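You operate a simulated robot arm through the tools that you are given. There is no shell and no other tool. Be economical: measure what you need, move in short steps, check, and stop when the job is done.

You are at the controls of a simulated robot arm. One attempt, no reset.

## Task
Take the orange cone from the top of the white stand and leave it on the middle board of the shelf with the card pocket. Put the yellow spool from the middle board of the shelf with the card pocket on the bottom board of the shelf with the card pocket. Take the thin green cone on the top of the wooden desk and put it away on the fourth wire shelf from the bottom. Put two of the red spools from the top of the wooden desk on the front of the long table. Take the white cone from the top of the wooden desk and put it on the top of the green table leaf. Open the black flap of the roll holder. Any order will do. Set down upright: orange cone, yellow spool, red spool.

The check looks at the end state, three seconds after you hand in, the way a careful person would. Anything else that was tipped, shoved, dropped, spilled or broken makes it a failure.

## Robot
A 6-joint arm with a two-finger parallel gripper on a trunk, on a base that drives. Base frame: it is fixed to the floor where the robot stands at the start and does not move with it; the origin is under the middle of the robot, x ahead of it, y to its left, z up; the surface under the hand at the start is at about z = 0.76. Units: m, degrees, N and s.
Its first joint turns from -166.0 to 166.0 degrees. Places, roughly: black flap of the roll holder [-1.8, -2.9, 0.8]; bottom board of the shelf with the card pocket (15 [0.66, 3.62, 0.32]; fourth wire shelf [-0.6, -1.9, 1.4]; front of the long table [-2.1, 1, 0.8]; middle board of the shelf with the card pocket [0.6, 3.6, 0.9]; orange cone (7x6x13 cm) [0.5, -0.2, 0.8]; red spool (4x4x7 cm) [-4.7, 2.7, 0.8]; thin green cone (7x6x13 cm) [-4.6, 2.1, 0.8]; top of the green table leaf [-2.3, -1.3, 0.7]; white cone (7x6x13 cm) [-4.5, 1.4, 0.8]; yellow spool (4x4x7 cm) [0.6, 3.8, 1]. Payload 3.91 kg.
Tool frame: the origin (TCP) lies between the finger pads and is the grasp point; the fingertips stand 0.03 m ahead of it; z points along the fingers, y is the line along which they close. The gripper opens to 0.11 m. The fingers are 0.02 m wide and 0.01 m thick; the gripper's body (0.048 by 0.112 m) begins 0.055 m behind the TCP.
Orientation is that of the tool frame in the base frame, as [roll, pitch, yaw] about the fixed x, y, z axes, in that order (R = Rz(yaw) Ry(pitch) Rx(roll)). With the fingers straight down and closing along the base's y, the tool's x points along the base's -x, its y along +y and its z along -z.

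## Interface
- The arm moves only by the tool step_arm. Its arguments are lists of equal length, an entry for each row: "offset": the shift along the tool's x, y, z in m, a list of three; "turn": the turn, a rotation vector about the tool's x, y, z in degrees, a list of three; "jaw": the opening in per cent of the stroke, from 0 (shut) to 100 (fully open). In form: {"offset": [[tx, ty, tz], ...], "turn": [[ax, ay, az], ...], "jaw": [jaw, ...]}. A call has 1 to 8 rows; each row is the pose to reach, as a shift and turn from the pose commanded when the call began, along the tool's axes at that moment. A row lasts 0.2 s, in which the tool goes at most 0.05 m and 8.6 degrees; a call with a longer step from one row to the next is refused whole, and so is a gripper value outside its range. Where a pose cannot be reached the arm comes as near as it can. A force on the tool above 40 N (or 10 N above the force at the start of the call, whichever is more), or a blocked arm, ends the call early, and 0.2 s more pass. The fingers move at their own pace (about 0.108 m/s each) and stop on an object; they squeeze with about 45 N. The grip force told is the motor's: it shows also when the fingers shut on nothing. Time passes only in rows, and 0.2 s behind the last, so rows that repeat a pose let the fingers close. It gives the time, the measured TCP pose, the force on the tool (base axes), the opening and the grip force at its end, in the units of the frame above (readings bear some noise), with the torque about the TCP (base axes, N m) and any sound that the robot's microphone picked up, and new pictures: "show" is both (left out), scene, wrist or none.
- Cameras (640 x 400 px; columns grow to the right, rows downward): "scene" is now at [0.4786, -0.5255, 1.1739]; the picture's right is [-0.00, -0.17, 0.99], its down [-0.36, 0.92, 0.16] and it looks along [-0.93, -0.36, -0.06] (base axes); focal length 214 px, centre (320, 200). "wrist" rides on the gripper at [0.072, 0.017, -0.103] in the tool frame; the picture's right is [-0.23, 0.97, 0.00], its down [-0.76, -0.18, -0.62] and it looks along [-0.61, -0.14, 0.78] (tool axes); focal length 222 px, centre (320, 200). There is no depth. A picture from a camera that has moved, and an enlarged one, comes with that camera's place and axes in the base frame and with its lens. The place of the scene camera against the robot may be out by one fixed shift of up to 0.012 m in any direction.
- drive_base(legs): drives the robot by 1 to 6 legs, each [ahead, left, turn to the left] in m, m and degrees, along the robot's own axes; the way and the turn of a leg run together, so that a leg with both is an arc; at most 1.5 m and 180 degrees a leg. The arm and the cameras ride along, it lands a little off, and it stops where it bumps. It gives what a move gives, and a new picture of the scene camera.
- head_to(pan, tilt): turns the head with the scene camera to pan (to the left, within 80 degrees either way) and tilt (down, from -29 to 69), counted from straight ahead of the robot. It gives what a move gives, and a new picture of the scene camera.
- close_up(camera, box): a new picture of the part [left, top, right, bottom] of that camera's present view, enlarged. The clock stands still meanwhile.
- finish_job(): hands the job in; it is judged then, once.

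Go step by step. Nothing tells you exact positions but the pictures and the camera data: compare them with the known pose of the tool, close in by small moves and look again before you grip or let go. The budget is 196 turns and 260 pictures, counting those below and the enlarged ones. Unless the task says otherwise, let go and move clear before handing in.

The tools are called as a command line: name --argument value ..., lists and objects as JSON in quotes. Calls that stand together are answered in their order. step_arm: Moves the arm, as the interface text tells. Its arguments: {"type":"object","properties":{"offset":{"type":"array","items":{"type":"array","items":{"type":"number"}}},"turn":{"type":"array","items":{"type":"array","items":{"type":"number"}}},"jaw":{"type":"array","items":{"type":"number"}},"show":{"type":"string","enum":["both","scene","wrist","none"]}},"required":["offset","turn","jaw"]} The other tools are called the same way: drive_base (legs) drives the base; head_to (pan, tilt) turns the head that bears the scene camera; close_up (camera, box) takes an enlarged picture of a part of a camera's view; finish_job () hands the job in.

At the start:

```text
time: 0.0
position: [0.4597, -0.4723, 1.057]
orientation: [-180.0, 0.0, 179.9]
wrist_force: [-0.7, 0.4, 0.7]
wrist_torque: [0.04, 0.01, -0.05]
width: 0.1102
grasp_force: 0.1
robot x, y, heading: [0.0042, -0.0027, 0.0]
head pan, tilt: [-80.2, 68.8]
```

scene: 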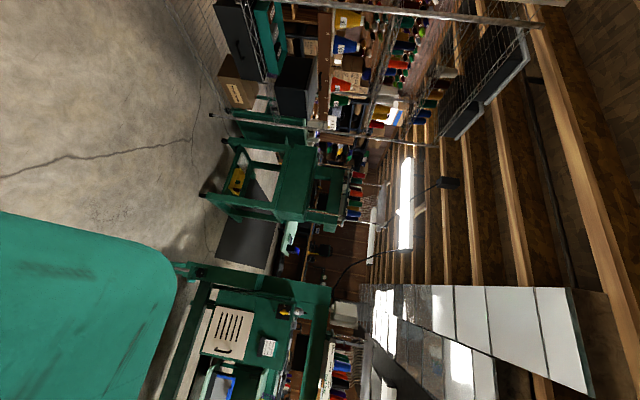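
wrist: 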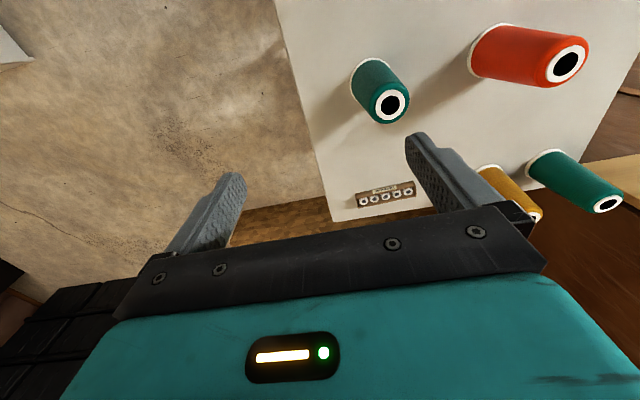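

I see the scene camera is turned sideways at its limits. I'll look straight ahead first to get my bearings.

head_to --pan 0 --tilt 30

```text
time: 1.5
position: [0.4608, -0.4723, 1.0567]
orientation: [180.0, 0.0, 179.9]
wrist_force: [0.8, 0.9, 0.0]
wrist_torque: [0.0, 0.0, -0.01]
width: 0.1101
grasp_force: 0.0
robot x, y, heading: [-0.0002, 0.0039, 0.1]
head pan, tilt: [0.0, 30.0]
camera scene: at [0.53, -0.4705, 1.093], right [0.0, -1.0, 0.0], down [-0.87, 0.0, 0.5], along [-0.5, 0.0, -0.87], focal length 214 px, centre (320, 200)
```

scene: 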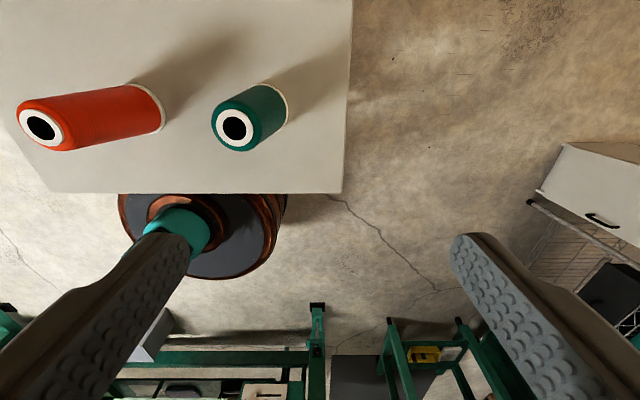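

The scene camera seems to ride near the gripper, looking down at the stand. I'll tilt the head to see the whole stand top.

head_to --pan 35 --tilt 0

head_to --pan 0 --tilt -29

```text
time: 2.5
position: [0.4595, -0.4722, 1.0566]
orientation: [-180.0, -0.1, 180.0]
wrist_force: [0.0, 0.2, -0.2]
wrist_torque: [-0.04, -0.01, 0.01]
width: 0.1103
grasp_force: 0.0
robot x, y, heading: [-0.0014, -0.0009, -0.0]
head pan, tilt: [35.0, 0.0]
camera scene: at [0.5784, -0.4189, 1.1097], right [0.0, -0.82, -0.57], down [-1.0, 0.0, 0.0], along [0.0, 0.57, -0.82], focal length 214 px, centre (320, 200)
```

scene: 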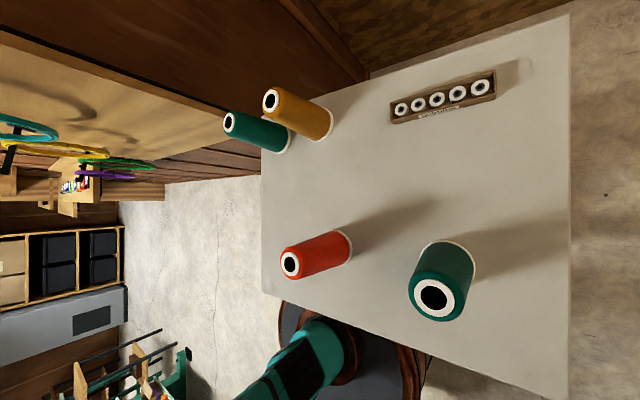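

```text
time: 3.5
position: [0.4594, -0.4726, 1.0577]
orientation: [-179.9, 0.0, -180.0]
wrist_force: [-0.6, -0.2, 0.1]
wrist_torque: [-0.05, -0.01, 0.02]
width: 0.1099
grasp_force: 0.1
robot x, y, heading: [0.0022, -0.001, -0.0]
head pan, tilt: [0.0, -28.6]
camera scene: at [0.6184, -0.4704, 1.1164], right [0.0, -1.0, 0.0], down [-0.88, 0.0, -0.48], along [0.48, 0.0, -0.88], focal length 214 px, centre (320, 200)
```

scene: 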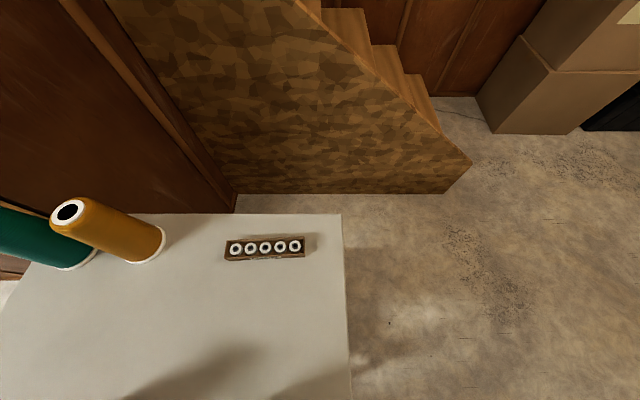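

The red-orange cone stands at about (0.485, -0.21), matching the stated place. I'll pitch the tool toward horizontal, which side-on shelf work will need, and so I can look around.

step_arm --offset '[[0, 0, 0], [0, 0, 0], [0, 0, 0], [0, 0, 0], [0, 0, 0], [0, 0, 0], [0, 0, 0]]' --turn '[[0, -8.5, 0], [0, -17, 0], [0, -25.5, 0], [0, -34, 0], [0, -42.5, 0], [0, -51, 0], [0, -59.5, 0]]' --jaw '[100, 100, 100, 100, 100, 100, 100]' --show "none"

head_to --pan 75 --tilt -15

```text
time: 5.2
position: [0.4602, -0.4725, 1.0575]
orientation: [180.0, 59.6, 180.0]
wrist_force: [0.6, 0.0, 0.5]
wrist_torque: [-0.01, 0.01, 0.01]
width: 0.11
grasp_force: 0.1
robot x, y, heading: [0.0021, -0.0022, 0.2]
head pan, tilt: [0.0, -28.6]
```

```text
time: 6.6
position: [0.4605, -0.4728, 1.0577]
orientation: [-180.0, 59.5, 180.0]
wrist_force: [0.0, -1.5, -0.3]
wrist_torque: [0.03, 0.02, -0.01]
width: 0.1099
grasp_force: 0.1
robot x, y, heading: [0.0015, 0.0002, -0.3]
head pan, tilt: [75.0, -15.0]
camera scene: at [0.4418, -0.3928, 1.2234], right [0.83, -0.26, -0.49], down [-0.43, 0.25, -0.87], along [0.35, 0.93, 0.1], focal length 214 px, centre (320, 200)
```

scene: 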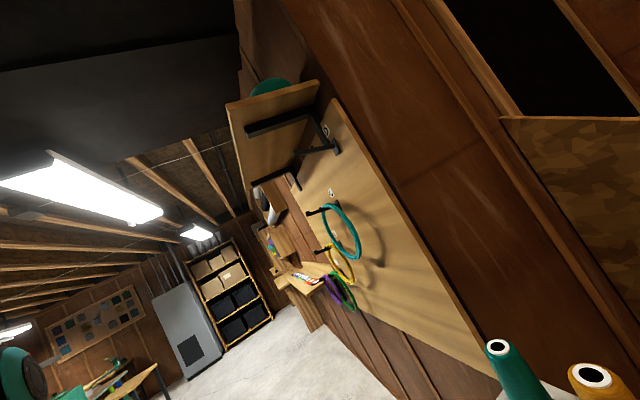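

The scene camera does ride on the gripper, so I'll steer it with the arm. Now I'll move to a pre-grasp pose behind the orange cone, tool 30° below horizontal.

step_arm --offset '[[0.02, 0.04, -0.004], [0.04, 0.08, -0.01], [0.06, 0.12, -0.014], [0.085, 0.16, -0.018], [0.11, 0.2, -0.022], [0.13, 0.235, -0.026], [0.151, 0.262, -0.028]]' --turn '[[0, 0, 0], [0, 0, 0], [0, 0, 0], [0, 0, 0], [0, 0, 0], [0, 0, 0], [0, 0, 0]]' --jaw '[100, 100, 100, 100, 100, 100, 100]' --show "wrist"

head_to --pan 0 --tilt 20

```text
time: 8.2
position: [0.3603, -0.212, 0.9417]
orientation: [180.0, 59.5, 179.9]
wrist_force: [-0.3, 1.4, 0.2]
wrist_torque: [-0.01, -0.02, -0.01]
width: 0.1099
grasp_force: 0.0
robot x, y, heading: [-0.0015, 0.0002, 0.2]
head pan, tilt: [75.0, -15.0]
camera wrist: at [0.2338, -0.1942, 0.9319], right [0.12, 0.97, 0.2], down [-0.15, -0.18, 0.97], along [0.98, -0.14, 0.13], focal length 222 px, centre (320, 200)
```

wrist: 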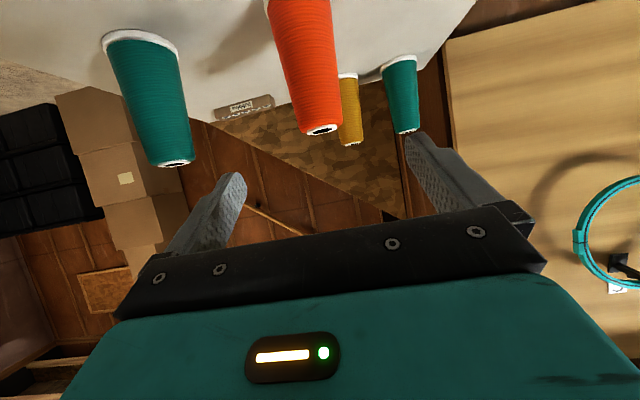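

```text
time: 9.7
position: [0.36, -0.2126, 0.9423]
orientation: [-180.0, 59.4, -180.0]
wrist_force: [0.6, -0.3, 0.5]
wrist_torque: [0.03, 0.0, 0.0]
width: 0.1102
grasp_force: 0.1
robot x, y, heading: [-0.002, 0.0018, 0.1]
head pan, tilt: [0.0, 20.0]
camera scene: at [0.3754, -0.2097, 1.0244], right [0.0, -1.0, 0.0], down [-0.77, 0.0, -0.64], along [0.64, 0.0, -0.77], focal length 214 px, centre (320, 200)
```

scene: 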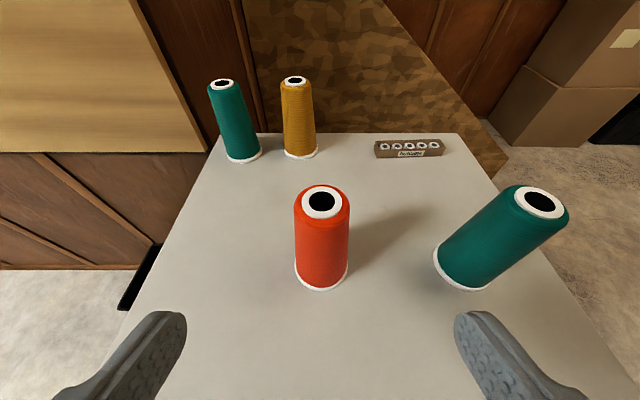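

The cone is centred between the fingers at about (0.48, -0.211). Advancing around it at z≈0.835, checking before closing.

step_arm --offset '[[0.033, 0, 0], [0.033, 0, 0.045], [0.033, 0, 0.09], [0.033, 0, 0.125], [0.033, 0, 0.157]]' --turn '[[0, 0, 0], [0, 0, 0], [0, 0, 0], [0, 0, 0], [0, 0, 0]]' --jaw '[100, 100, 100, 100, 100]' --show "both"

```text
time: 10.9
position: [0.4783, -0.2121, 0.8355]
orientation: [-180.0, 59.5, -179.9]
wrist_force: [-0.6, 0.3, 0.8]
wrist_torque: [-0.02, 0.02, -0.02]
width: 0.1099
grasp_force: 0.0
robot x, y, heading: [-0.0003, -0.0041, -0.2]
head pan, tilt: [0.0, 20.0]
camera scene: at [0.4945, -0.2098, 0.9172], right [0.0, -1.0, 0.0], down [-0.77, 0.0, -0.64], along [0.64, 0.0, -0.77], focal length 214 px, centre (320, 200)
camera wrist: at [0.3531, -0.1945, 0.8251], right [0.12, 0.97, 0.2], down [-0.15, -0.18, 0.97], along [0.98, -0.14, 0.13], focal length 222 px, centre (320, 200)
```

scene: 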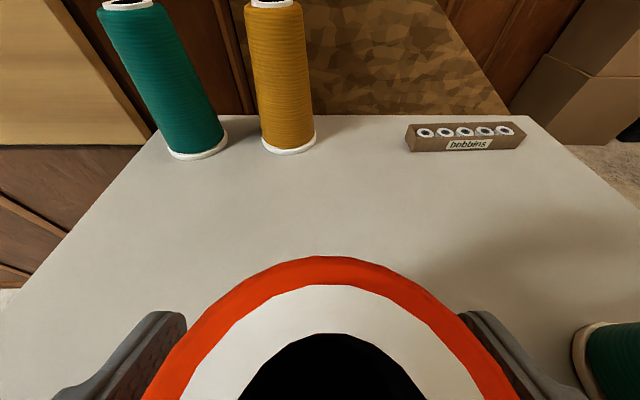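
wrist: 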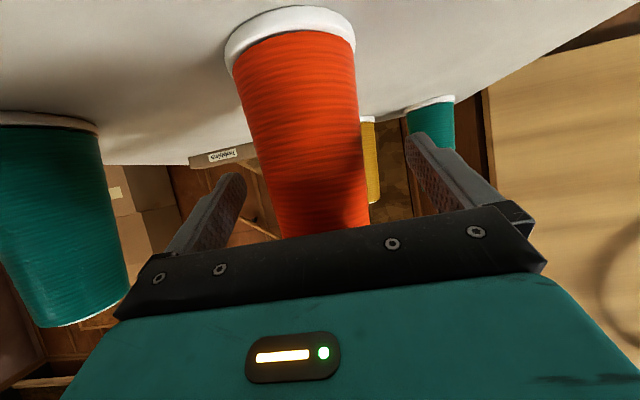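

The cone is between the fingers. Closing.

step_arm --offset '[[0, 0, 0], [0, 0, 0], [0, 0, 0], [0, 0, 0]]' --turn '[[0, 0, 0], [0, 0, 0], [0, 0, 0], [0, 0, 0]]' --jaw '[50, 20, 0, 0]' --show "none"

step_arm --offset '[[-0.026, 0, -0.015], [-0.07, 0, -0.04], [-0.09, 0, -0.06], [-0.11, 0, -0.1], [-0.11, 0, -0.14]]' --turn '[[0, 0, 0], [0, 0, 0], [0, 0, 0], [0, 0, 0], [0, 0, 0]]' --jaw '[0, 0, 0, 0, 0]' --show "wrist"

```text
time: 11.9
position: [0.4785, -0.2129, 0.835]
orientation: [180.0, 59.6, 180.0]
wrist_force: [0.9, -0.8, 3.3]
wrist_torque: [0.11, -0.12, -0.05]
width: 0.0565
grasp_force: 45.5
robot x, y, heading: [-0.0, 0.0027, -0.1]
head pan, tilt: [0.0, 20.0]
```

```text
refused: row 2 steps farther than a row can; nothing moved
```

Gripped at 5.65 cm. Lifting straight up.

step_arm --offset '[[-0.0087, 0, -0.005], [-0.035, 0, -0.02], [-0.07, 0, -0.04], [-0.104, 0, -0.06], [-0.139, 0, -0.08]]' --turn '[[0, 0, 0], [0, 0, 0], [0, 0, 0], [0, 0, 0], [0, 0, 0]]' --jaw '[0, 0, 0, 0, 0]' --show "wrist"

head_to --pan 60 --tilt -29

```text
time: 13.1
position: [0.4787, -0.2112, 0.9953]
orientation: [-180.0, 59.5, -179.9]
wrist_force: [0.3, 0.4, -0.7]
wrist_torque: [-0.04, 0.02, -0.02]
width: 0.0565
grasp_force: 45.3
robot x, y, heading: [0.0001, 0.0013, -0.1]
head pan, tilt: [0.0, 20.0]
camera wrist: at [0.3524, -0.1929, 0.9852], right [0.12, 0.97, 0.2], down [-0.15, -0.18, 0.97], along [0.98, -0.14, 0.13], focal length 222 px, centre (320, 200)
```

wrist: 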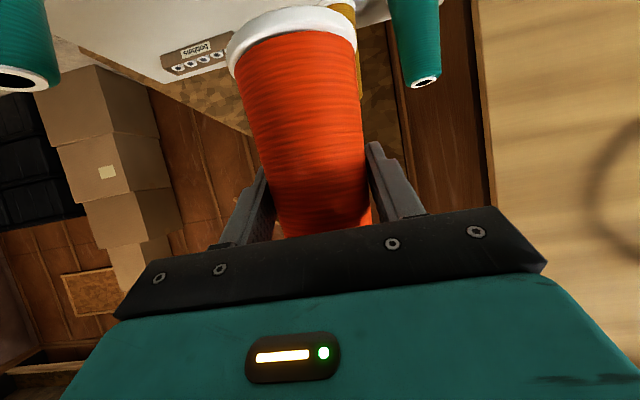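

```text
time: 14.4
position: [0.4784, -0.2096, 0.9929]
orientation: [-179.9, 59.5, 180.0]
wrist_force: [0.1, 0.0, -1.1]
wrist_torque: [-0.02, -0.02, 0.0]
width: 0.0565
grasp_force: 45.1
robot x, y, heading: [-0.0005, -0.0017, -0.0]
head pan, tilt: [60.0, -28.6]
camera scene: at [0.4793, -0.1503, 1.1694], right [0.75, -0.5, -0.44], down [-0.24, 0.41, -0.88], along [0.62, 0.76, 0.19], focal length 214 px, centre (320, 200)
```

scene: 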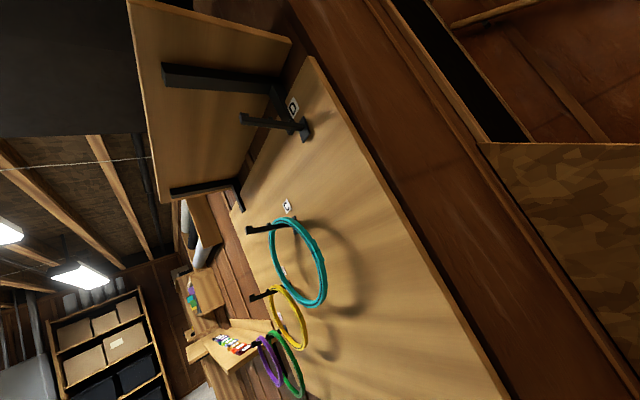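

Cone is held. I'll back away from the stand, turn left to face +y, and look toward the shelf.

drive_base --legs '[[-0.4, 0, 0], [0, 0, 90]]'

head_to --pan -10 --tilt -15

```text
time: 20.6
position: [-0.1675, 0.4668, 0.9952]
orientation: [-180.0, 59.5, -92.7]
wrist_force: [0.0, 0.4, -1.5]
wrist_torque: [0.0, -0.01, -0.02]
width: 0.0561
grasp_force: 44.7
robot x, y, heading: [-0.3986, 0.0, 87.6]
head pan, tilt: [60.0, -28.6]
camera scene: at [-0.2171, 0.4649, 1.1697], right [0.53, 0.72, -0.44], down [-0.43, -0.22, -0.88], along [-0.73, 0.66, 0.19], focal length 214 px, centre (320, 200)
```

scene: 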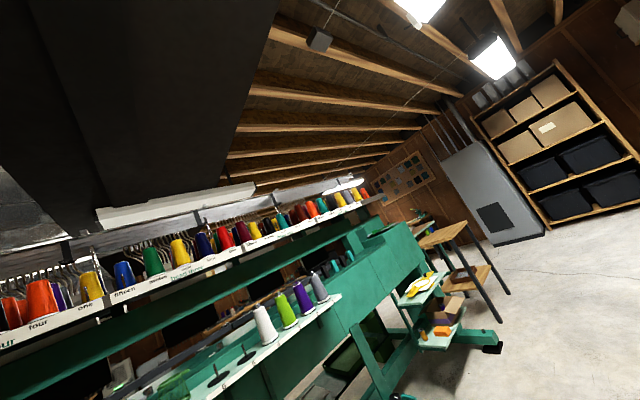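

```text
time: 22.0
position: [-0.1674, 0.4666, 0.9946]
orientation: [180.0, 59.5, -92.7]
wrist_force: [0.1, -0.2, -1.8]
wrist_torque: [-0.01, 0.01, -0.02]
width: 0.056
grasp_force: 44.7
robot x, y, heading: [-0.4003, -0.0001, 87.2]
head pan, tilt: [-10.0, -15.0]
camera scene: at [-0.1438, 0.492, 1.1312], right [0.98, -0.19, 0.09], down [0.03, -0.27, -0.96], along [0.21, 0.94, -0.26], focal length 214 px, centre (320, 200)
```

scene: 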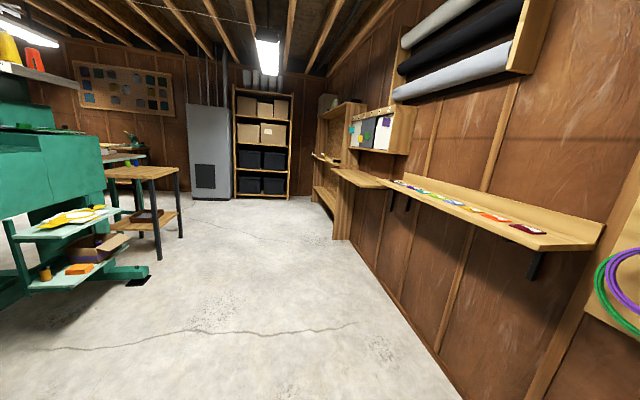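

Good view along the aisle. The shelf on the right wall around (0.6, 3.6) is the target; enlarge.

close_up --camera "scene" --box '[280, 80, 440, 250]'

drive_base --legs '[[1.4, 0.12, 0], [1.2, 0.08, 0]]'

```text
2.35 times, centred on (360, 165) of scene
camera zoom: at [-0.1438, 0.492, 1.1312], right [0.98, -0.19, 0.09], down [0.03, -0.27, -0.96], along [0.21, 0.94, -0.26], focal length 505 px, centre (226, 282)
```

zoom: 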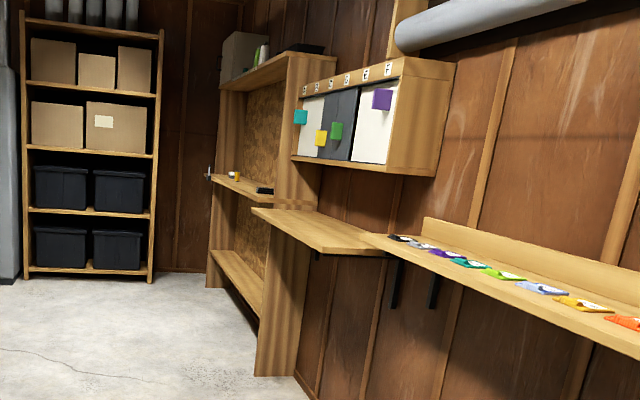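

```text
time: 34.8
position: [-0.2657, 3.0982, 0.9941]
orientation: [-180.0, 59.5, -92.0]
wrist_force: [-0.3, 0.4, -1.2]
wrist_torque: [0.01, -0.01, 0.0]
width: 0.0555
grasp_force: 44.7
robot x, y, heading: [-0.4956, 2.6265, 88.0]
head pan, tilt: [-10.0, -15.0]
camera scene: at [-0.2435, 3.1236, 1.1312], right [0.98, -0.18, 0.09], down [0.04, -0.27, -0.96], along [0.2, 0.94, -0.26], focal length 214 px, centre (320, 200)
```

scene: 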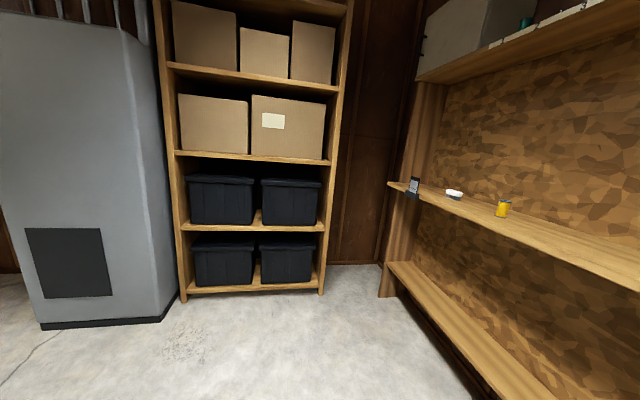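

The middle board holds a pocketed black stand, a white roll and the yellow spool; the nearer part is empty. I'll move alongside and turn to face the shelf (+x).

drive_base --legs '[[0.95, 0, 0], [0, 0, -88]]'

head_to --pan 0 --tilt 0

```text
time: 43.6
position: [0.0088, 3.3326, 0.9937]
orientation: [-179.9, 59.5, 176.7]
wrist_force: [-0.7, 0.5, -0.8]
wrist_torque: [0.0, 0.03, 0.0]
width: 0.0548
grasp_force: 45.1
robot x, y, heading: [-0.4591, 3.5696, -3.3]
head pan, tilt: [-10.0, -15.0]
camera scene: at [0.0407, 3.3194, 1.1312], right [-0.21, -0.97, 0.09], down [-0.27, -0.03, -0.96], along [0.94, -0.22, -0.26], focal length 214 px, centre (320, 200)
```

scene: 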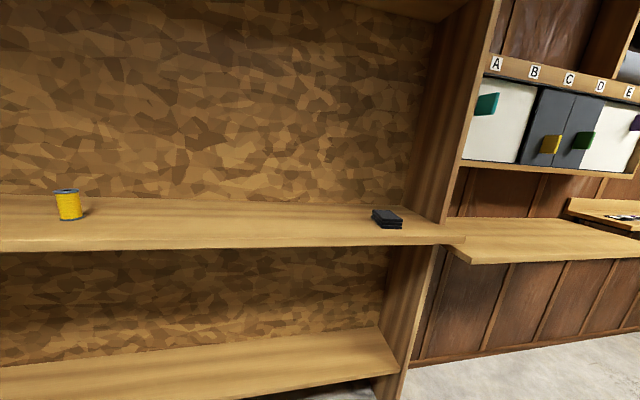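

```text
time: 44.4
position: [0.0091, 3.3321, 0.9945]
orientation: [179.9, 59.5, 176.7]
wrist_force: [-0.4, -0.1, -1.2]
wrist_torque: [0.01, 0.0, -0.01]
width: 0.0549
grasp_force: 44.7
robot x, y, heading: [-0.4544, 3.5663, -3.3]
head pan, tilt: [0.0, 0.0]
camera scene: at [0.0394, 3.3334, 1.1065], right [-0.06, -1.0, 0.0], down [-0.51, 0.03, -0.86], along [0.86, -0.05, -0.51], focal length 214 px, centre (320, 200)
```

scene: 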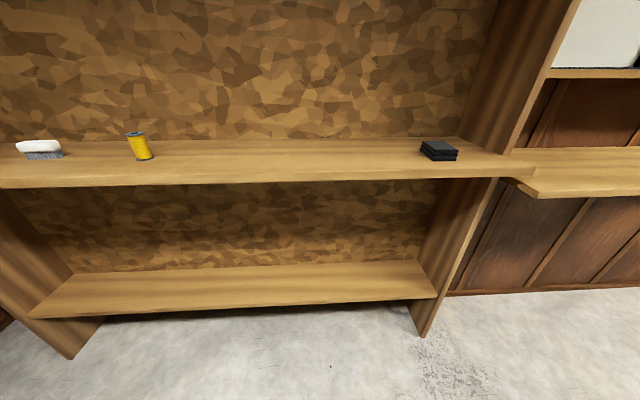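

The board's top is about z=0.92, front edge near x=0.41, back near 0.74. I'll raise the cone, then drive closer and look at the height again from the new viewpoint.

step_arm --offset '[[-0.035, 0, -0.02], [-0.069, 0, -0.04], [-0.087, 0, -0.05]]' --turn '[[0, 0, 0], [0, 0, 0], [0, 0, 0]]' --jaw '[0, 0, 0]' --show "none"

drive_base --legs '[[0.35, 0.1, 3.3]]'

head_to --pan 25 --tilt 5

```text
time: 45.1
position: [0.0103, 3.3322, 1.095]
orientation: [180.0, 59.6, 176.8]
wrist_force: [-0.3, -0.2, -1.7]
wrist_torque: [0.05, 0.03, -0.03]
width: 0.0547
grasp_force: 44.5
robot x, y, heading: [-0.459, 3.5701, -3.4]
head pan, tilt: [0.0, 0.0]
```

```text
time: 47.5
position: [0.3746, 3.4484, 1.0955]
orientation: [180.0, 59.5, 179.8]
wrist_force: [0.4, -0.4, -1.2]
wrist_torque: [0.01, 0.03, -0.01]
width: 0.0545
grasp_force: 44.5
robot x, y, heading: [-0.1013, 3.6571, -0.1]
head pan, tilt: [0.0, 0.0]
camera scene: at [0.4054, 3.4506, 1.207], right [0.0, -1.0, 0.0], down [-0.51, 0.0, -0.86], along [0.86, 0.0, -0.51], focal length 214 px, centre (320, 200)
```

scene: 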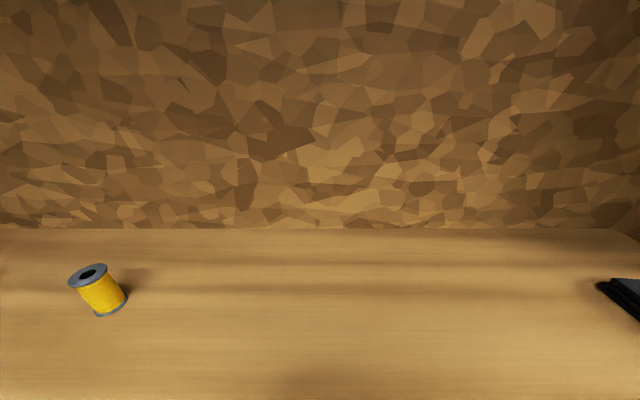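

```text
time: 48.4
position: [0.3776, 3.4482, 1.0947]
orientation: [-180.0, 59.4, 179.9]
wrist_force: [0.3, 0.1, -1.5]
wrist_torque: [-0.03, 0.01, -0.02]
width: 0.0544
grasp_force: 44.9
robot x, y, heading: [-0.1047, 3.661, -0.2]
head pan, tilt: [25.0, 5.0]
camera scene: at [0.3957, 3.4894, 1.2036], right [0.36, -0.91, -0.21], down [-0.57, -0.04, -0.82], along [0.73, 0.42, -0.53], focal length 214 px, centre (320, 200)
```

scene: 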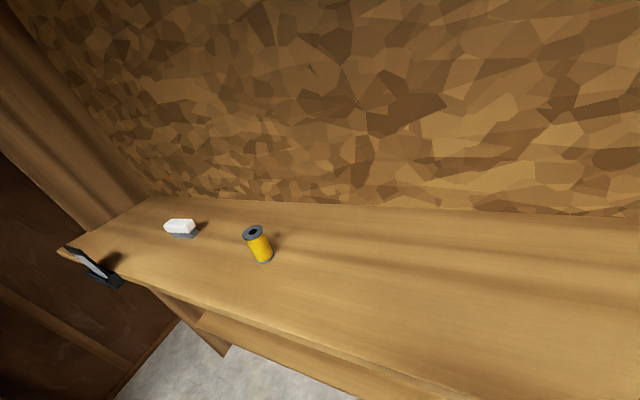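

Triangulation gives board z=0.92 and the spool at (0.59, 3.75). Moving the cone in over the board at y≈3.45, then lowering part of the way.

step_arm --offset '[[-0.02, 0, 0.035], [-0.04, 0, 0.07], [-0.06, 0, 0.104], [-0.08, 0, 0.139], [-0.1, 0, 0.173], [-0.066, 0, 0.193], [-0.036, 0, 0.21]]' --turn '[[0, 0, 0], [0, 0, 0], [0, 0, 0], [0, 0, 0], [0, 0, 0], [0, 0, 0], [0, 0, 0]]' --jaw '[0, 0, 0, 0, 0, 0, 0]' --show "wrist"

```text
time: 50.0
position: [0.5744, 3.4496, 1.019]
orientation: [180.0, 59.4, 179.9]
wrist_force: [-0.1, -0.7, -0.8]
wrist_torque: [0.01, 0.0, -0.01]
width: 0.0544
grasp_force: 44.9
robot x, y, heading: [-0.0995, 3.6576, -0.1]
head pan, tilt: [25.0, 5.0]
camera wrist: at [0.4492, 3.4672, 1.0093], right [0.12, 0.97, 0.2], down [-0.15, -0.18, 0.97], along [0.98, -0.14, 0.13], focal length 222 px, centre (320, 200)
```

wrist: 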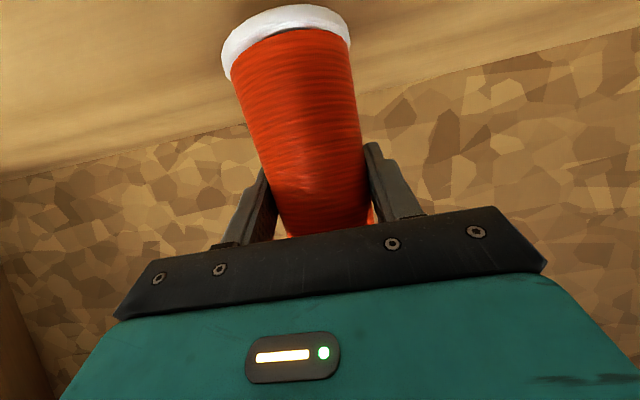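

The grip width is slowly shrinking, so the cone may have sagged a little; it's near the board. Lowering in small steps.

step_arm --offset '[[0.0043, 0, 0.0025], [0.0087, 0, 0.005], [0.013, 0, 0.0075]]' --turn '[[0, 0, 0], [0, 0, 0], [0, 0, 0]]' --jaw '[0, 0, 0]' --show "wrist"

```text
time: 50.8
position: [0.5756, 3.4491, 1.0038]
orientation: [-180.0, 59.5, 179.9]
wrist_force: [0.5, 0.5, -1.7]
wrist_torque: [0.0, -0.03, -0.01]
width: 0.0537
grasp_force: 45.3
robot x, y, heading: [-0.1031, 3.664, 0.1]
head pan, tilt: [25.0, 5.0]
camera wrist: at [0.4492, 3.4666, 0.9944], right [0.12, 0.97, 0.2], down [-0.15, -0.18, 0.97], along [0.98, -0.14, 0.13], focal length 222 px, centre (320, 200)
```

wrist: 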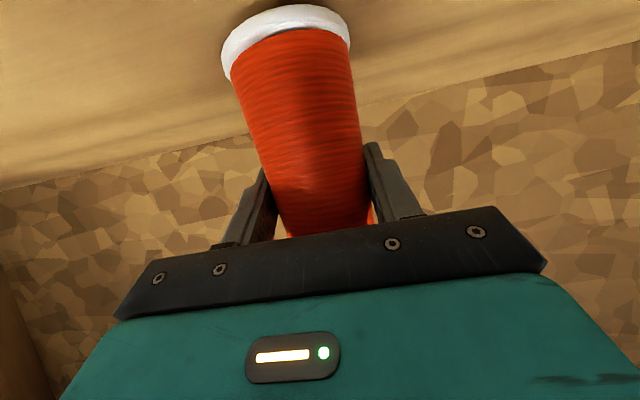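

step_arm --offset '[[0.0026, 0, 0.0015], [0.0052, 0, 0.003], [0.0069, 0, 0.004]]' --turn '[[0, 0, 0], [0, 0, 0], [0, 0, 0]]' --jaw '[0, 0, 0]' --show "wrist"

```text
time: 51.6
position: [0.5761, 3.4475, 0.9975]
orientation: [179.9, 59.5, 180.0]
wrist_force: [-1.6, -0.9, 4.7]
wrist_torque: [0.12, 0.08, 0.04]
width: 0.0544
grasp_force: 45.3
robot x, y, heading: [-0.1022, 3.6571, 0.1]
head pan, tilt: [25.0, 5.0]
camera wrist: at [0.4495, 3.4663, 0.9878], right [0.12, 0.97, 0.2], down [-0.15, -0.18, 0.97], along [0.98, -0.14, 0.13], focal length 222 px, centre (320, 200)
```

wrist: 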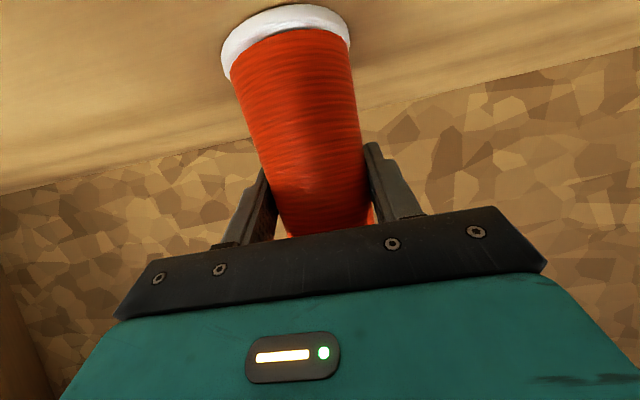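

Contact is felt (about 5 N). Releasing and backing off along the tool axis.

step_arm --offset '[[0, 0, 0], [0, 0, 0], [0, 0, -0.03], [0, 0, -0.075], [0, 0, -0.12], [0, 0, -0.165], [0, 0, -0.21]]' --turn '[[0, 0, 0], [0, 0, 0], [0, 0, 0], [0, 0, 0], [0, 0, 0], [0, 0, 0], [0, 0, 0]]' --jaw '[60, 100, 100, 100, 100, 100, 100]' --show "scene"

```text
time: 53.2
position: [0.3923, 3.4504, 1.1051]
orientation: [179.9, 59.6, 179.9]
wrist_force: [1.0, -0.1, 0.7]
wrist_torque: [0.0, 0.0, -0.01]
width: 0.1098
grasp_force: 0.1
robot x, y, heading: [-0.1035, 3.6587, -0.0]
head pan, tilt: [25.0, 5.0]
camera scene: at [0.4119, 3.4905, 1.2138], right [0.36, -0.91, -0.22], down [-0.57, -0.04, -0.82], along [0.73, 0.42, -0.53], focal length 214 px, centre (320, 200)
```

scene: 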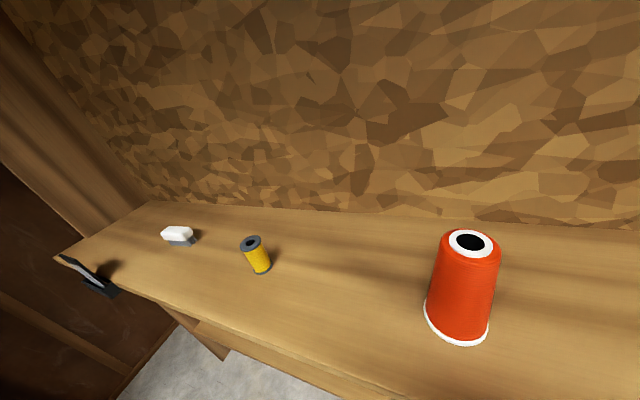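

The orange cone stands upright on the middle board. Next the yellow spool: shifting sideways to y≈3.75.

step_arm --offset '[[0, 0.05, 0], [0, 0.1, 0], [0, 0.15, 0], [0, 0.2, 0], [0, 0.25, 0], [0, 0.3, 0]]' --turn '[[0, 0, 0], [0, 0, 0], [0, 0, 0], [0, 0, 0], [0, 0, 0], [0, 0, 0]]' --jaw '[100, 100, 100, 100, 100, 100]' --show "none"

head_to --pan 0 --tilt 20

```text
time: 54.6
position: [0.3932, 3.7493, 1.1048]
orientation: [180.0, 59.6, 179.9]
wrist_force: [-0.5, 0.2, -0.1]
wrist_torque: [0.04, -0.02, 0.0]
width: 0.1101
grasp_force: 0.0
robot x, y, heading: [-0.1045, 3.6603, -0.1]
head pan, tilt: [25.0, 5.0]
```

```text
time: 55.5
position: [0.3936, 3.748, 1.1044]
orientation: [-180.0, 59.5, 179.9]
wrist_force: [-0.2, -0.4, -0.4]
wrist_torque: [0.01, 0.04, 0.02]
width: 0.1098
grasp_force: 0.0
robot x, y, heading: [-0.1028, 3.6608, -0.0]
head pan, tilt: [0.0, 20.0]
camera scene: at [0.4096, 3.7503, 1.1869], right [0.0, -1.0, 0.0], down [-0.77, 0.0, -0.64], along [0.64, 0.0, -0.77], focal length 214 px, centre (320, 200)
```

scene: 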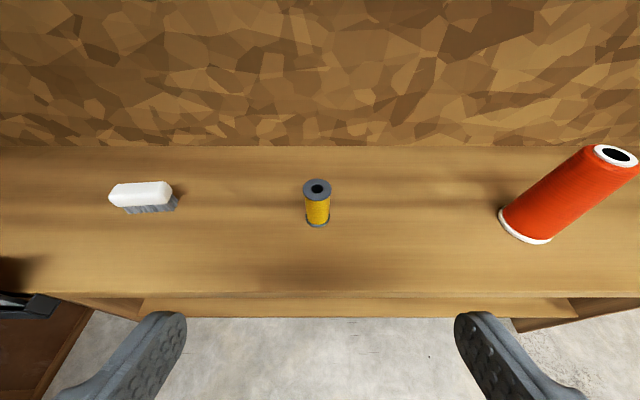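

Spool confirmed at (0.59, 3.752). Advancing onto it.

step_arm --offset '[[0.029, 0.003, 0.03], [0.029, 0.003, 0.08], [0.029, 0.003, 0.13], [0.029, 0.003, 0.17], [0.029, 0.003, 0.21], [0.029, 0.003, 0.243]]' --turn '[[0, 0, 0], [0, 0, 0], [0, 0, 0], [0, 0, 0], [0, 0, 0], [0, 0, 0]]' --jaw '[100, 100, 100, 100, 100, 100]' --show "both"

```text
time: 56.9
position: [0.5914, 3.7531, 0.9562]
orientation: [179.9, 59.7, 179.9]
wrist_force: [-0.5, -0.5, 1.3]
wrist_torque: [0.01, 0.01, 0.0]
width: 0.1098
grasp_force: 0.0
robot x, y, heading: [-0.1021, 3.661, -0.1]
head pan, tilt: [0.0, 20.0]
camera scene: at [0.6064, 3.7553, 1.0382], right [0.0, -1.0, 0.0], down [-0.77, 0.0, -0.64], along [0.64, 0.0, -0.77], focal length 214 px, centre (320, 200)
camera wrist: at [0.465, 3.7709, 0.946], right [0.12, 0.97, 0.2], down [-0.15, -0.18, 0.97], along [0.98, -0.14, 0.13], focal length 222 px, centre (320, 200)
```

scene: 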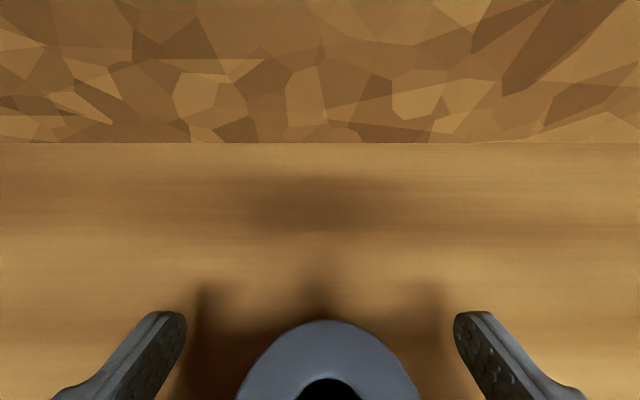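
wrist: 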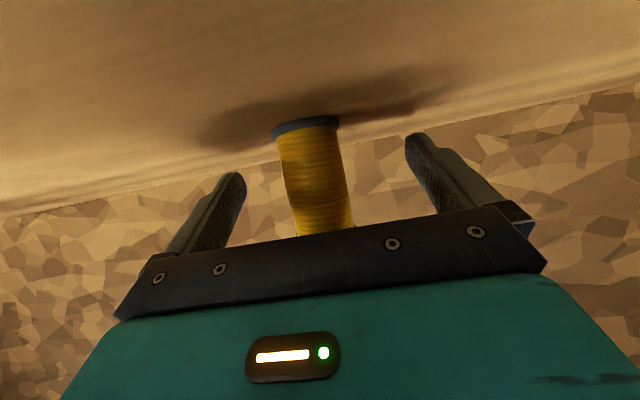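

Spool is centred between the pads. Closing, then lifting slightly.

step_arm --offset '[[0, 0, 0], [0, 0, 0], [0, 0, 0], [0, 0, 0], [0, 0, 0], [-0.0087, 0, -0.005], [-0.035, 0, -0.02], [-0.06, 0, -0.035]]' --turn '[[0, 0, 0], [0, 0, 0], [0, 0, 0], [0, 0, 0], [0, 0, 0], [0, 0, 0], [0, 0, 0], [0, 0, 0]]' --jaw '[50, 0, 0, 0, 0, 0, 0, 0]' --show "wrist"

```text
time: 58.7
position: [0.5896, 3.7509, 1.0243]
orientation: [-179.8, 59.4, -180.0]
wrist_force: [0.6, -0.1, 0.2]
wrist_torque: [0.0, -0.03, 0.04]
width: 0.0363
grasp_force: 44.7
robot x, y, heading: [-0.0995, 3.6619, -0.5]
head pan, tilt: [0.0, 20.0]
camera wrist: at [0.4639, 3.7685, 1.0151], right [0.12, 0.97, 0.2], down [-0.15, -0.18, 0.97], along [0.98, -0.14, 0.13], focal length 222 px, centre (320, 200)
```

wrist: 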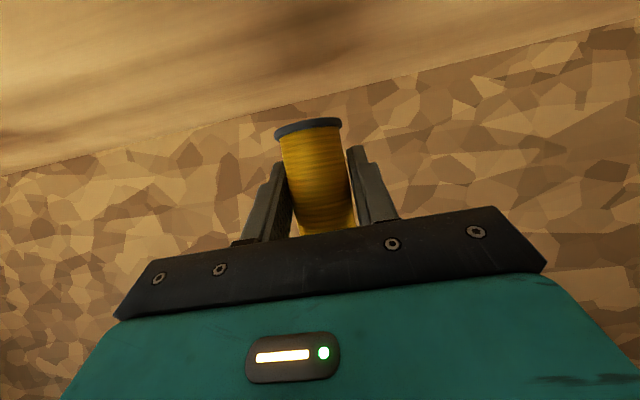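

Held. Back the base away so that the arm can be lowered in front of the boards.

drive_base --legs '[[-0.42, 0, 0]]'

step_arm --offset '[[0.043, 0, 0.025], [0.086, 0, 0.05], [0.129, 0, 0.075], [0.173, 0, 0.1], [0.216, 0, 0.125], [0.259, 0, 0.15], [0.302, 0, 0.175]]' --turn '[[0, 0, 0], [0, 0, 0], [0, 0, 0], [0, 0, 0], [0, 0, 0], [0, 0, 0], [0, 0, 0]]' --jaw '[0, 0, 0, 0, 0, 0, 0]' --show "none"

step_arm --offset '[[0.043, 0, 0.025], [0.086, 0, 0.05], [0.129, 0, 0.075], [0.16, 0, 0.093], [0.19, 0, 0.11]]' --turn '[[0, 0, 0], [0, 0, 0], [0, 0, 0], [0, 0, 0], [0, 0, 0]]' --jaw '[0, 0, 0, 0, 0]' --show "scene"

```text
time: 61.2
position: [0.1687, 3.7525, 1.0248]
orientation: [180.0, 59.4, -179.8]
wrist_force: [-0.1, -0.4, 0.5]
wrist_torque: [0.0, 0.0, -0.01]
width: 0.0362
grasp_force: 44.5
robot x, y, heading: [-0.525, 3.6584, 0.1]
head pan, tilt: [0.0, 20.0]
camera scene: at [0.1843, 3.7554, 1.107], right [0.0, -1.0, 0.0], down [-0.77, 0.0, -0.64], along [0.64, 0.0, -0.77], focal length 214 px, centre (320, 200)
```

scene: 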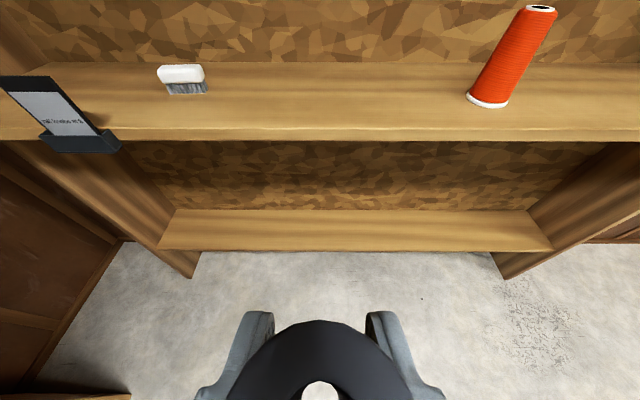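

```text
refused: row 4 steps farther than a row can; nothing moved
```

```text
time: 62.5
position: [0.1675, 3.7535, 0.8056]
orientation: [180.0, 59.6, -179.8]
wrist_force: [-0.1, 0.2, -0.5]
wrist_torque: [0.02, -0.03, 0.0]
width: 0.0357
grasp_force: 45.0
robot x, y, heading: [-0.5243, 3.662, 0.5]
head pan, tilt: [0.0, 20.0]
camera scene: at [0.1835, 3.7554, 0.888], right [0.0, -1.0, 0.0], down [-0.77, 0.0, -0.64], along [0.64, 0.0, -0.77], focal length 214 px, centre (320, 200)
```

scene: 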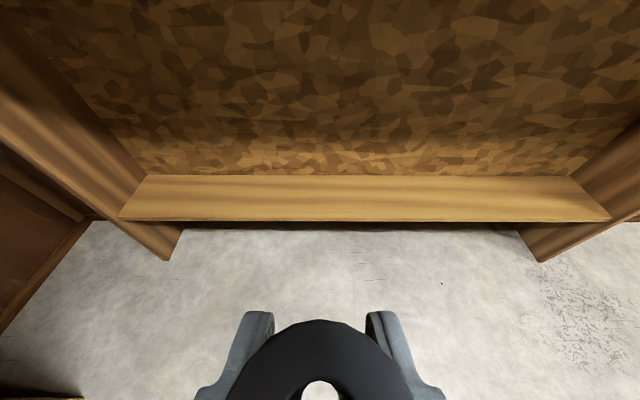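

Bottom board spans x≈0.575–0.775 at z≈0.3. Continue lowering in front of it.

step_arm --offset '[[0.038, 0, 0.022], [0.076, 0, 0.044], [0.114, 0, 0.066], [0.152, 0, 0.088], [0.19, 0, 0.11], [0.228, 0, 0.132], [0.266, 0, 0.154], [0.304, 0, 0.176]]' --turn '[[0, 0, 0], [0, 0, 0], [0, 0, 0], [0, 0, 0], [0, 0, 0], [0, 0, 0], [0, 0, 0], [0, 0, 0]]' --jaw '[0, 0, 0, 0, 0, 0, 0, 0]' --show "scene"

```text
time: 64.2
position: [0.1802, 3.753, 0.4748]
orientation: [-171.9, 58.4, -173.1]
wrist_force: [-0.4, -0.6, -1.4]
wrist_torque: [-0.02, 0.02, 0.0]
width: 0.0362
grasp_force: 44.9
out of reach, approached as far as the arm can: row 5, 6, 7, 8
robot x, y, heading: [-0.5214, 3.6569, 0.1]
head pan, tilt: [0.0, 20.0]
camera scene: at [0.1972, 3.7616, 0.5573], right [0.0, -1.0, 0.07], down [-0.78, -0.05, -0.62], along [0.63, -0.06, -0.78], focal length 214 px, centre (320, 200)
```

scene: 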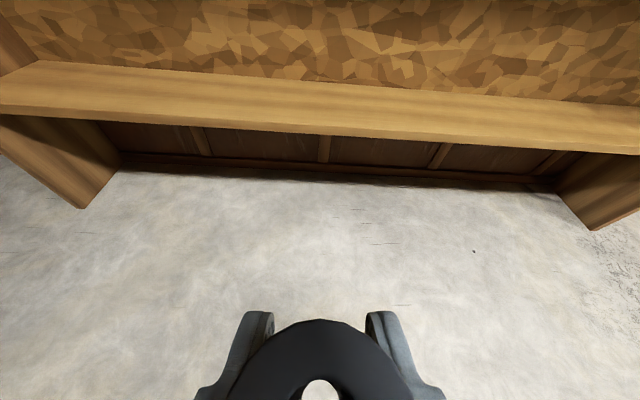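

The arm hits some limit around z≈0.6 at this radius. I'll test whether reaching further out at the same height helps.

step_arm --offset '[[-0.019, 0, 0.035], [-0.04, 0, 0.069], [-0.06, 0, 0.104], [-0.08, 0, 0.139], [-0.1, 0, 0.173]]' --turn '[[0, 0, 0], [0, 0, 0], [0, 0, 0], [0, 0, 0], [0, 0, 0]]' --jaw '[0, 0, 0, 0, 0]' --show "none"

```text
time: 65.5
position: [0.3795, 3.7572, 0.4696]
orientation: [-171.9, 58.4, -173.1]
wrist_force: [-0.7, 0.4, -0.3]
wrist_torque: [0.04, 0.02, 0.02]
width: 0.0364
grasp_force: 45.2
robot x, y, heading: [-0.5241, 3.6592, 0.2]
head pan, tilt: [0.0, 20.0]
```

Reachable here, but the orientation drifted by about 4°. I'll correct it at this location.

step_arm --offset '[[0, 0, 0], [0, 0, 0]]' --turn '[[-2.2, -0.85, 3.6], [-2.2, -0.85, 3.6]]' --jaw '[0, 0]' --show "none"

```text
time: 66.0
position: [0.3779, 3.7709, 0.4695]
orientation: [-179.5, 59.3, 179.2]
wrist_force: [0.0, 0.5, -0.3]
wrist_torque: [0.02, 0.0, -0.01]
width: 0.0359
grasp_force: 44.9
out of reach, approached as far as the arm can: row 1, 2
robot x, y, heading: [-0.524, 3.6627, 0.3]
head pan, tilt: [0.0, 20.0]
```

Orientation is right again. Testing whether it can go lower here, still in front of the board.

step_arm --offset '[[0.026, 0.01, 0.015], [0.052, 0.02, 0.03], [0.078, 0.03, 0.045]]' --turn '[[0, 0, 0], [0, 0, 0], [0, 0, 0]]' --jaw '[0, 0, 0]' --show "none"

```text
time: 66.8
position: [0.3836, 3.8, 0.384]
orientation: [-176.7, 59.3, -176.8]
wrist_force: [0.1, -3.1, -0.8]
wrist_torque: [-0.4, 0.02, -0.05]
width: 0.0308
grasp_force: 40.5
out of reach, approached as far as the arm can: row 1, 2, 3
robot x, y, heading: [-0.5231, 3.6616, 0.3]
head pan, tilt: [0.0, 20.0]
```

Width changed — checking what happened.

step_arm --offset '[[0, 0, 0]]' --turn '[[0, 0, 0]]' --jaw '[0]' --show "both"

```text
time: 67.2
position: [0.3838, 3.7996, 0.3834]
orientation: [-176.7, 59.1, -176.9]
wrist_force: [0.1, -0.3, -0.4]
wrist_torque: [-0.01, -0.03, -0.02]
width: 0.0312
grasp_force: 45.2
robot x, y, heading: [-0.5225, 3.6599, 0.7]
head pan, tilt: [0.0, 20.0]
camera scene: at [0.3999, 3.8047, 0.4662], right [0.01, -1.0, 0.03], down [-0.77, -0.02, -0.63], along [0.63, -0.02, -0.77], focal length 214 px, centre (320, 200)
camera wrist: at [0.2579, 3.8164, 0.3742], right [0.11, 0.98, 0.17], down [-0.15, -0.15, 0.98], along [0.98, -0.13, 0.13], focal length 222 px, centre (320, 200)
```

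scene: 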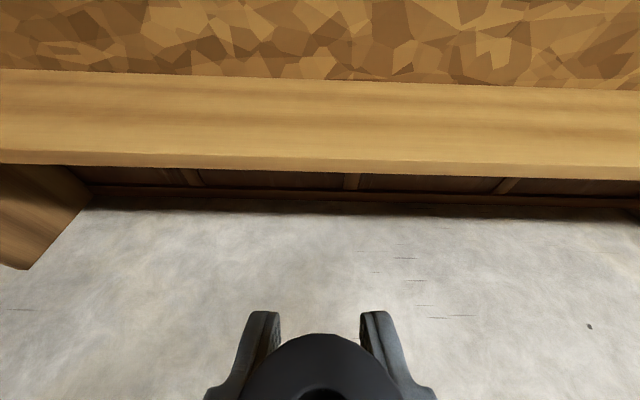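
wrist: 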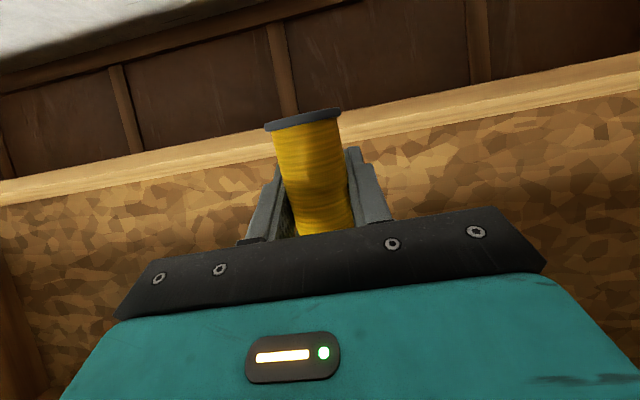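

The spool slid about 1 cm lower in the fingers but is held. Raise 4 cm for clearance, then drive in toward the bottom board.

step_arm --offset '[[-0.035, 0, -0.02], [-0.035, 0, -0.02]]' --turn '[[0, 0, 0], [0, 0, 0]]' --jaw '[0, 0]' --show "none"

drive_base --legs '[[0.15, 0, 0]]'

```text
time: 67.8
position: [0.3841, 3.7978, 0.426]
orientation: [-178.2, 59.2, -178.1]
wrist_force: [-0.2, -0.7, -1.1]
wrist_torque: [0.01, 0.02, 0.0]
width: 0.0322
grasp_force: 44.6
out of reach, approached as far as the arm can: row 1, 2
robot x, y, heading: [-0.5195, 3.6589, 0.2]
head pan, tilt: [0.0, 20.0]
```

```text
time: 69.2
position: [0.5369, 3.7971, 0.4267]
orientation: [-178.1, 59.3, -178.2]
wrist_force: [0.2, -0.2, -0.2]
wrist_torque: [0.01, -0.05, 0.01]
width: 0.0319
grasp_force: 44.4
robot x, y, heading: [-0.3711, 3.6572, 0.0]
head pan, tilt: [0.0, 20.0]
camera scene: at [0.5524, 3.8007, 0.5089], right [0.01, -1.0, 0.02], down [-0.77, -0.01, -0.63], along [0.63, -0.01, -0.77], focal length 214 px, centre (320, 200)
```

scene: 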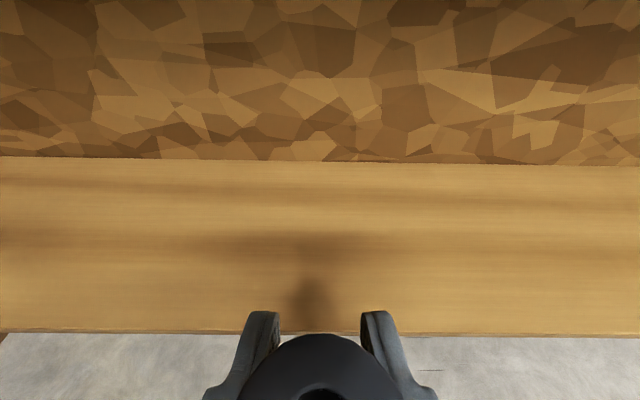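

Board edge at 0.578, back at 0.777. Drive in another 0.13 m, then lower.

drive_base --legs '[[0.12, 0, 0]]'

step_arm --offset '[[0.01, 0.003, 0.006], [0.02, 0.006, 0.012], [0.03, 0.009, 0.017]]' --turn '[[0, 0, 0], [0, 0, 0], [0, 0, 0]]' --jaw '[0, 0, 0]' --show "wrist"

```text
time: 70.5
position: [0.6563, 3.7973, 0.4268]
orientation: [-178.1, 59.3, -178.1]
wrist_force: [0.0, -0.2, -0.8]
wrist_torque: [-0.01, 0.02, -0.06]
width: 0.0317
grasp_force: 44.5
robot x, y, heading: [-0.2504, 3.6592, -0.0]
head pan, tilt: [0.0, 20.0]
camera scene: at [0.6721, 3.8019, 0.5088], right [0.01, -1.0, 0.02], down [-0.77, -0.01, -0.63], along [0.63, -0.01, -0.77], focal length 214 px, centre (320, 200)
```

scene: 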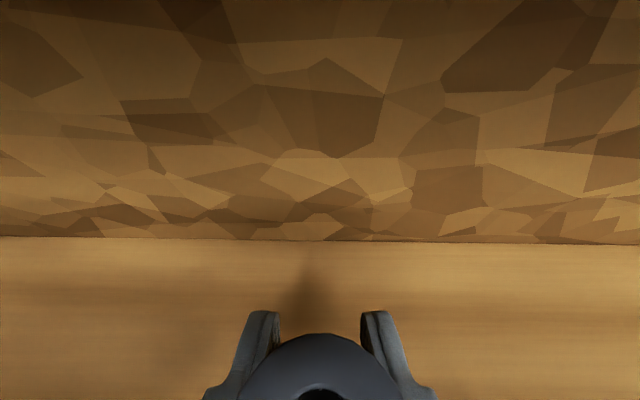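

```text
time: 71.3
position: [0.6557, 3.8065, 0.3926]
orientation: [-177.4, 59.3, -177.7]
wrist_force: [-0.3, 0.9, 0.6]
wrist_torque: [-0.02, 0.01, -0.02]
width: 0.0319
grasp_force: 45.3
robot x, y, heading: [-0.2514, 3.6628, -0.0]
head pan, tilt: [0.0, 20.0]
camera wrist: at [0.5301, 3.8242, 0.3821], right [0.11, 0.98, 0.17], down [-0.15, -0.16, 0.98], along [0.98, -0.14, 0.13], focal length 222 px, centre (320, 200)
```

wrist: 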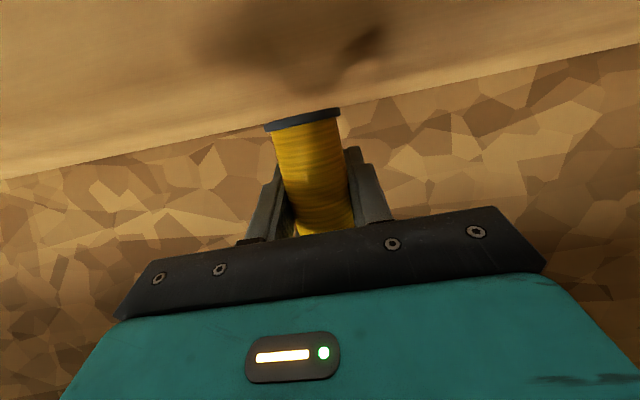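

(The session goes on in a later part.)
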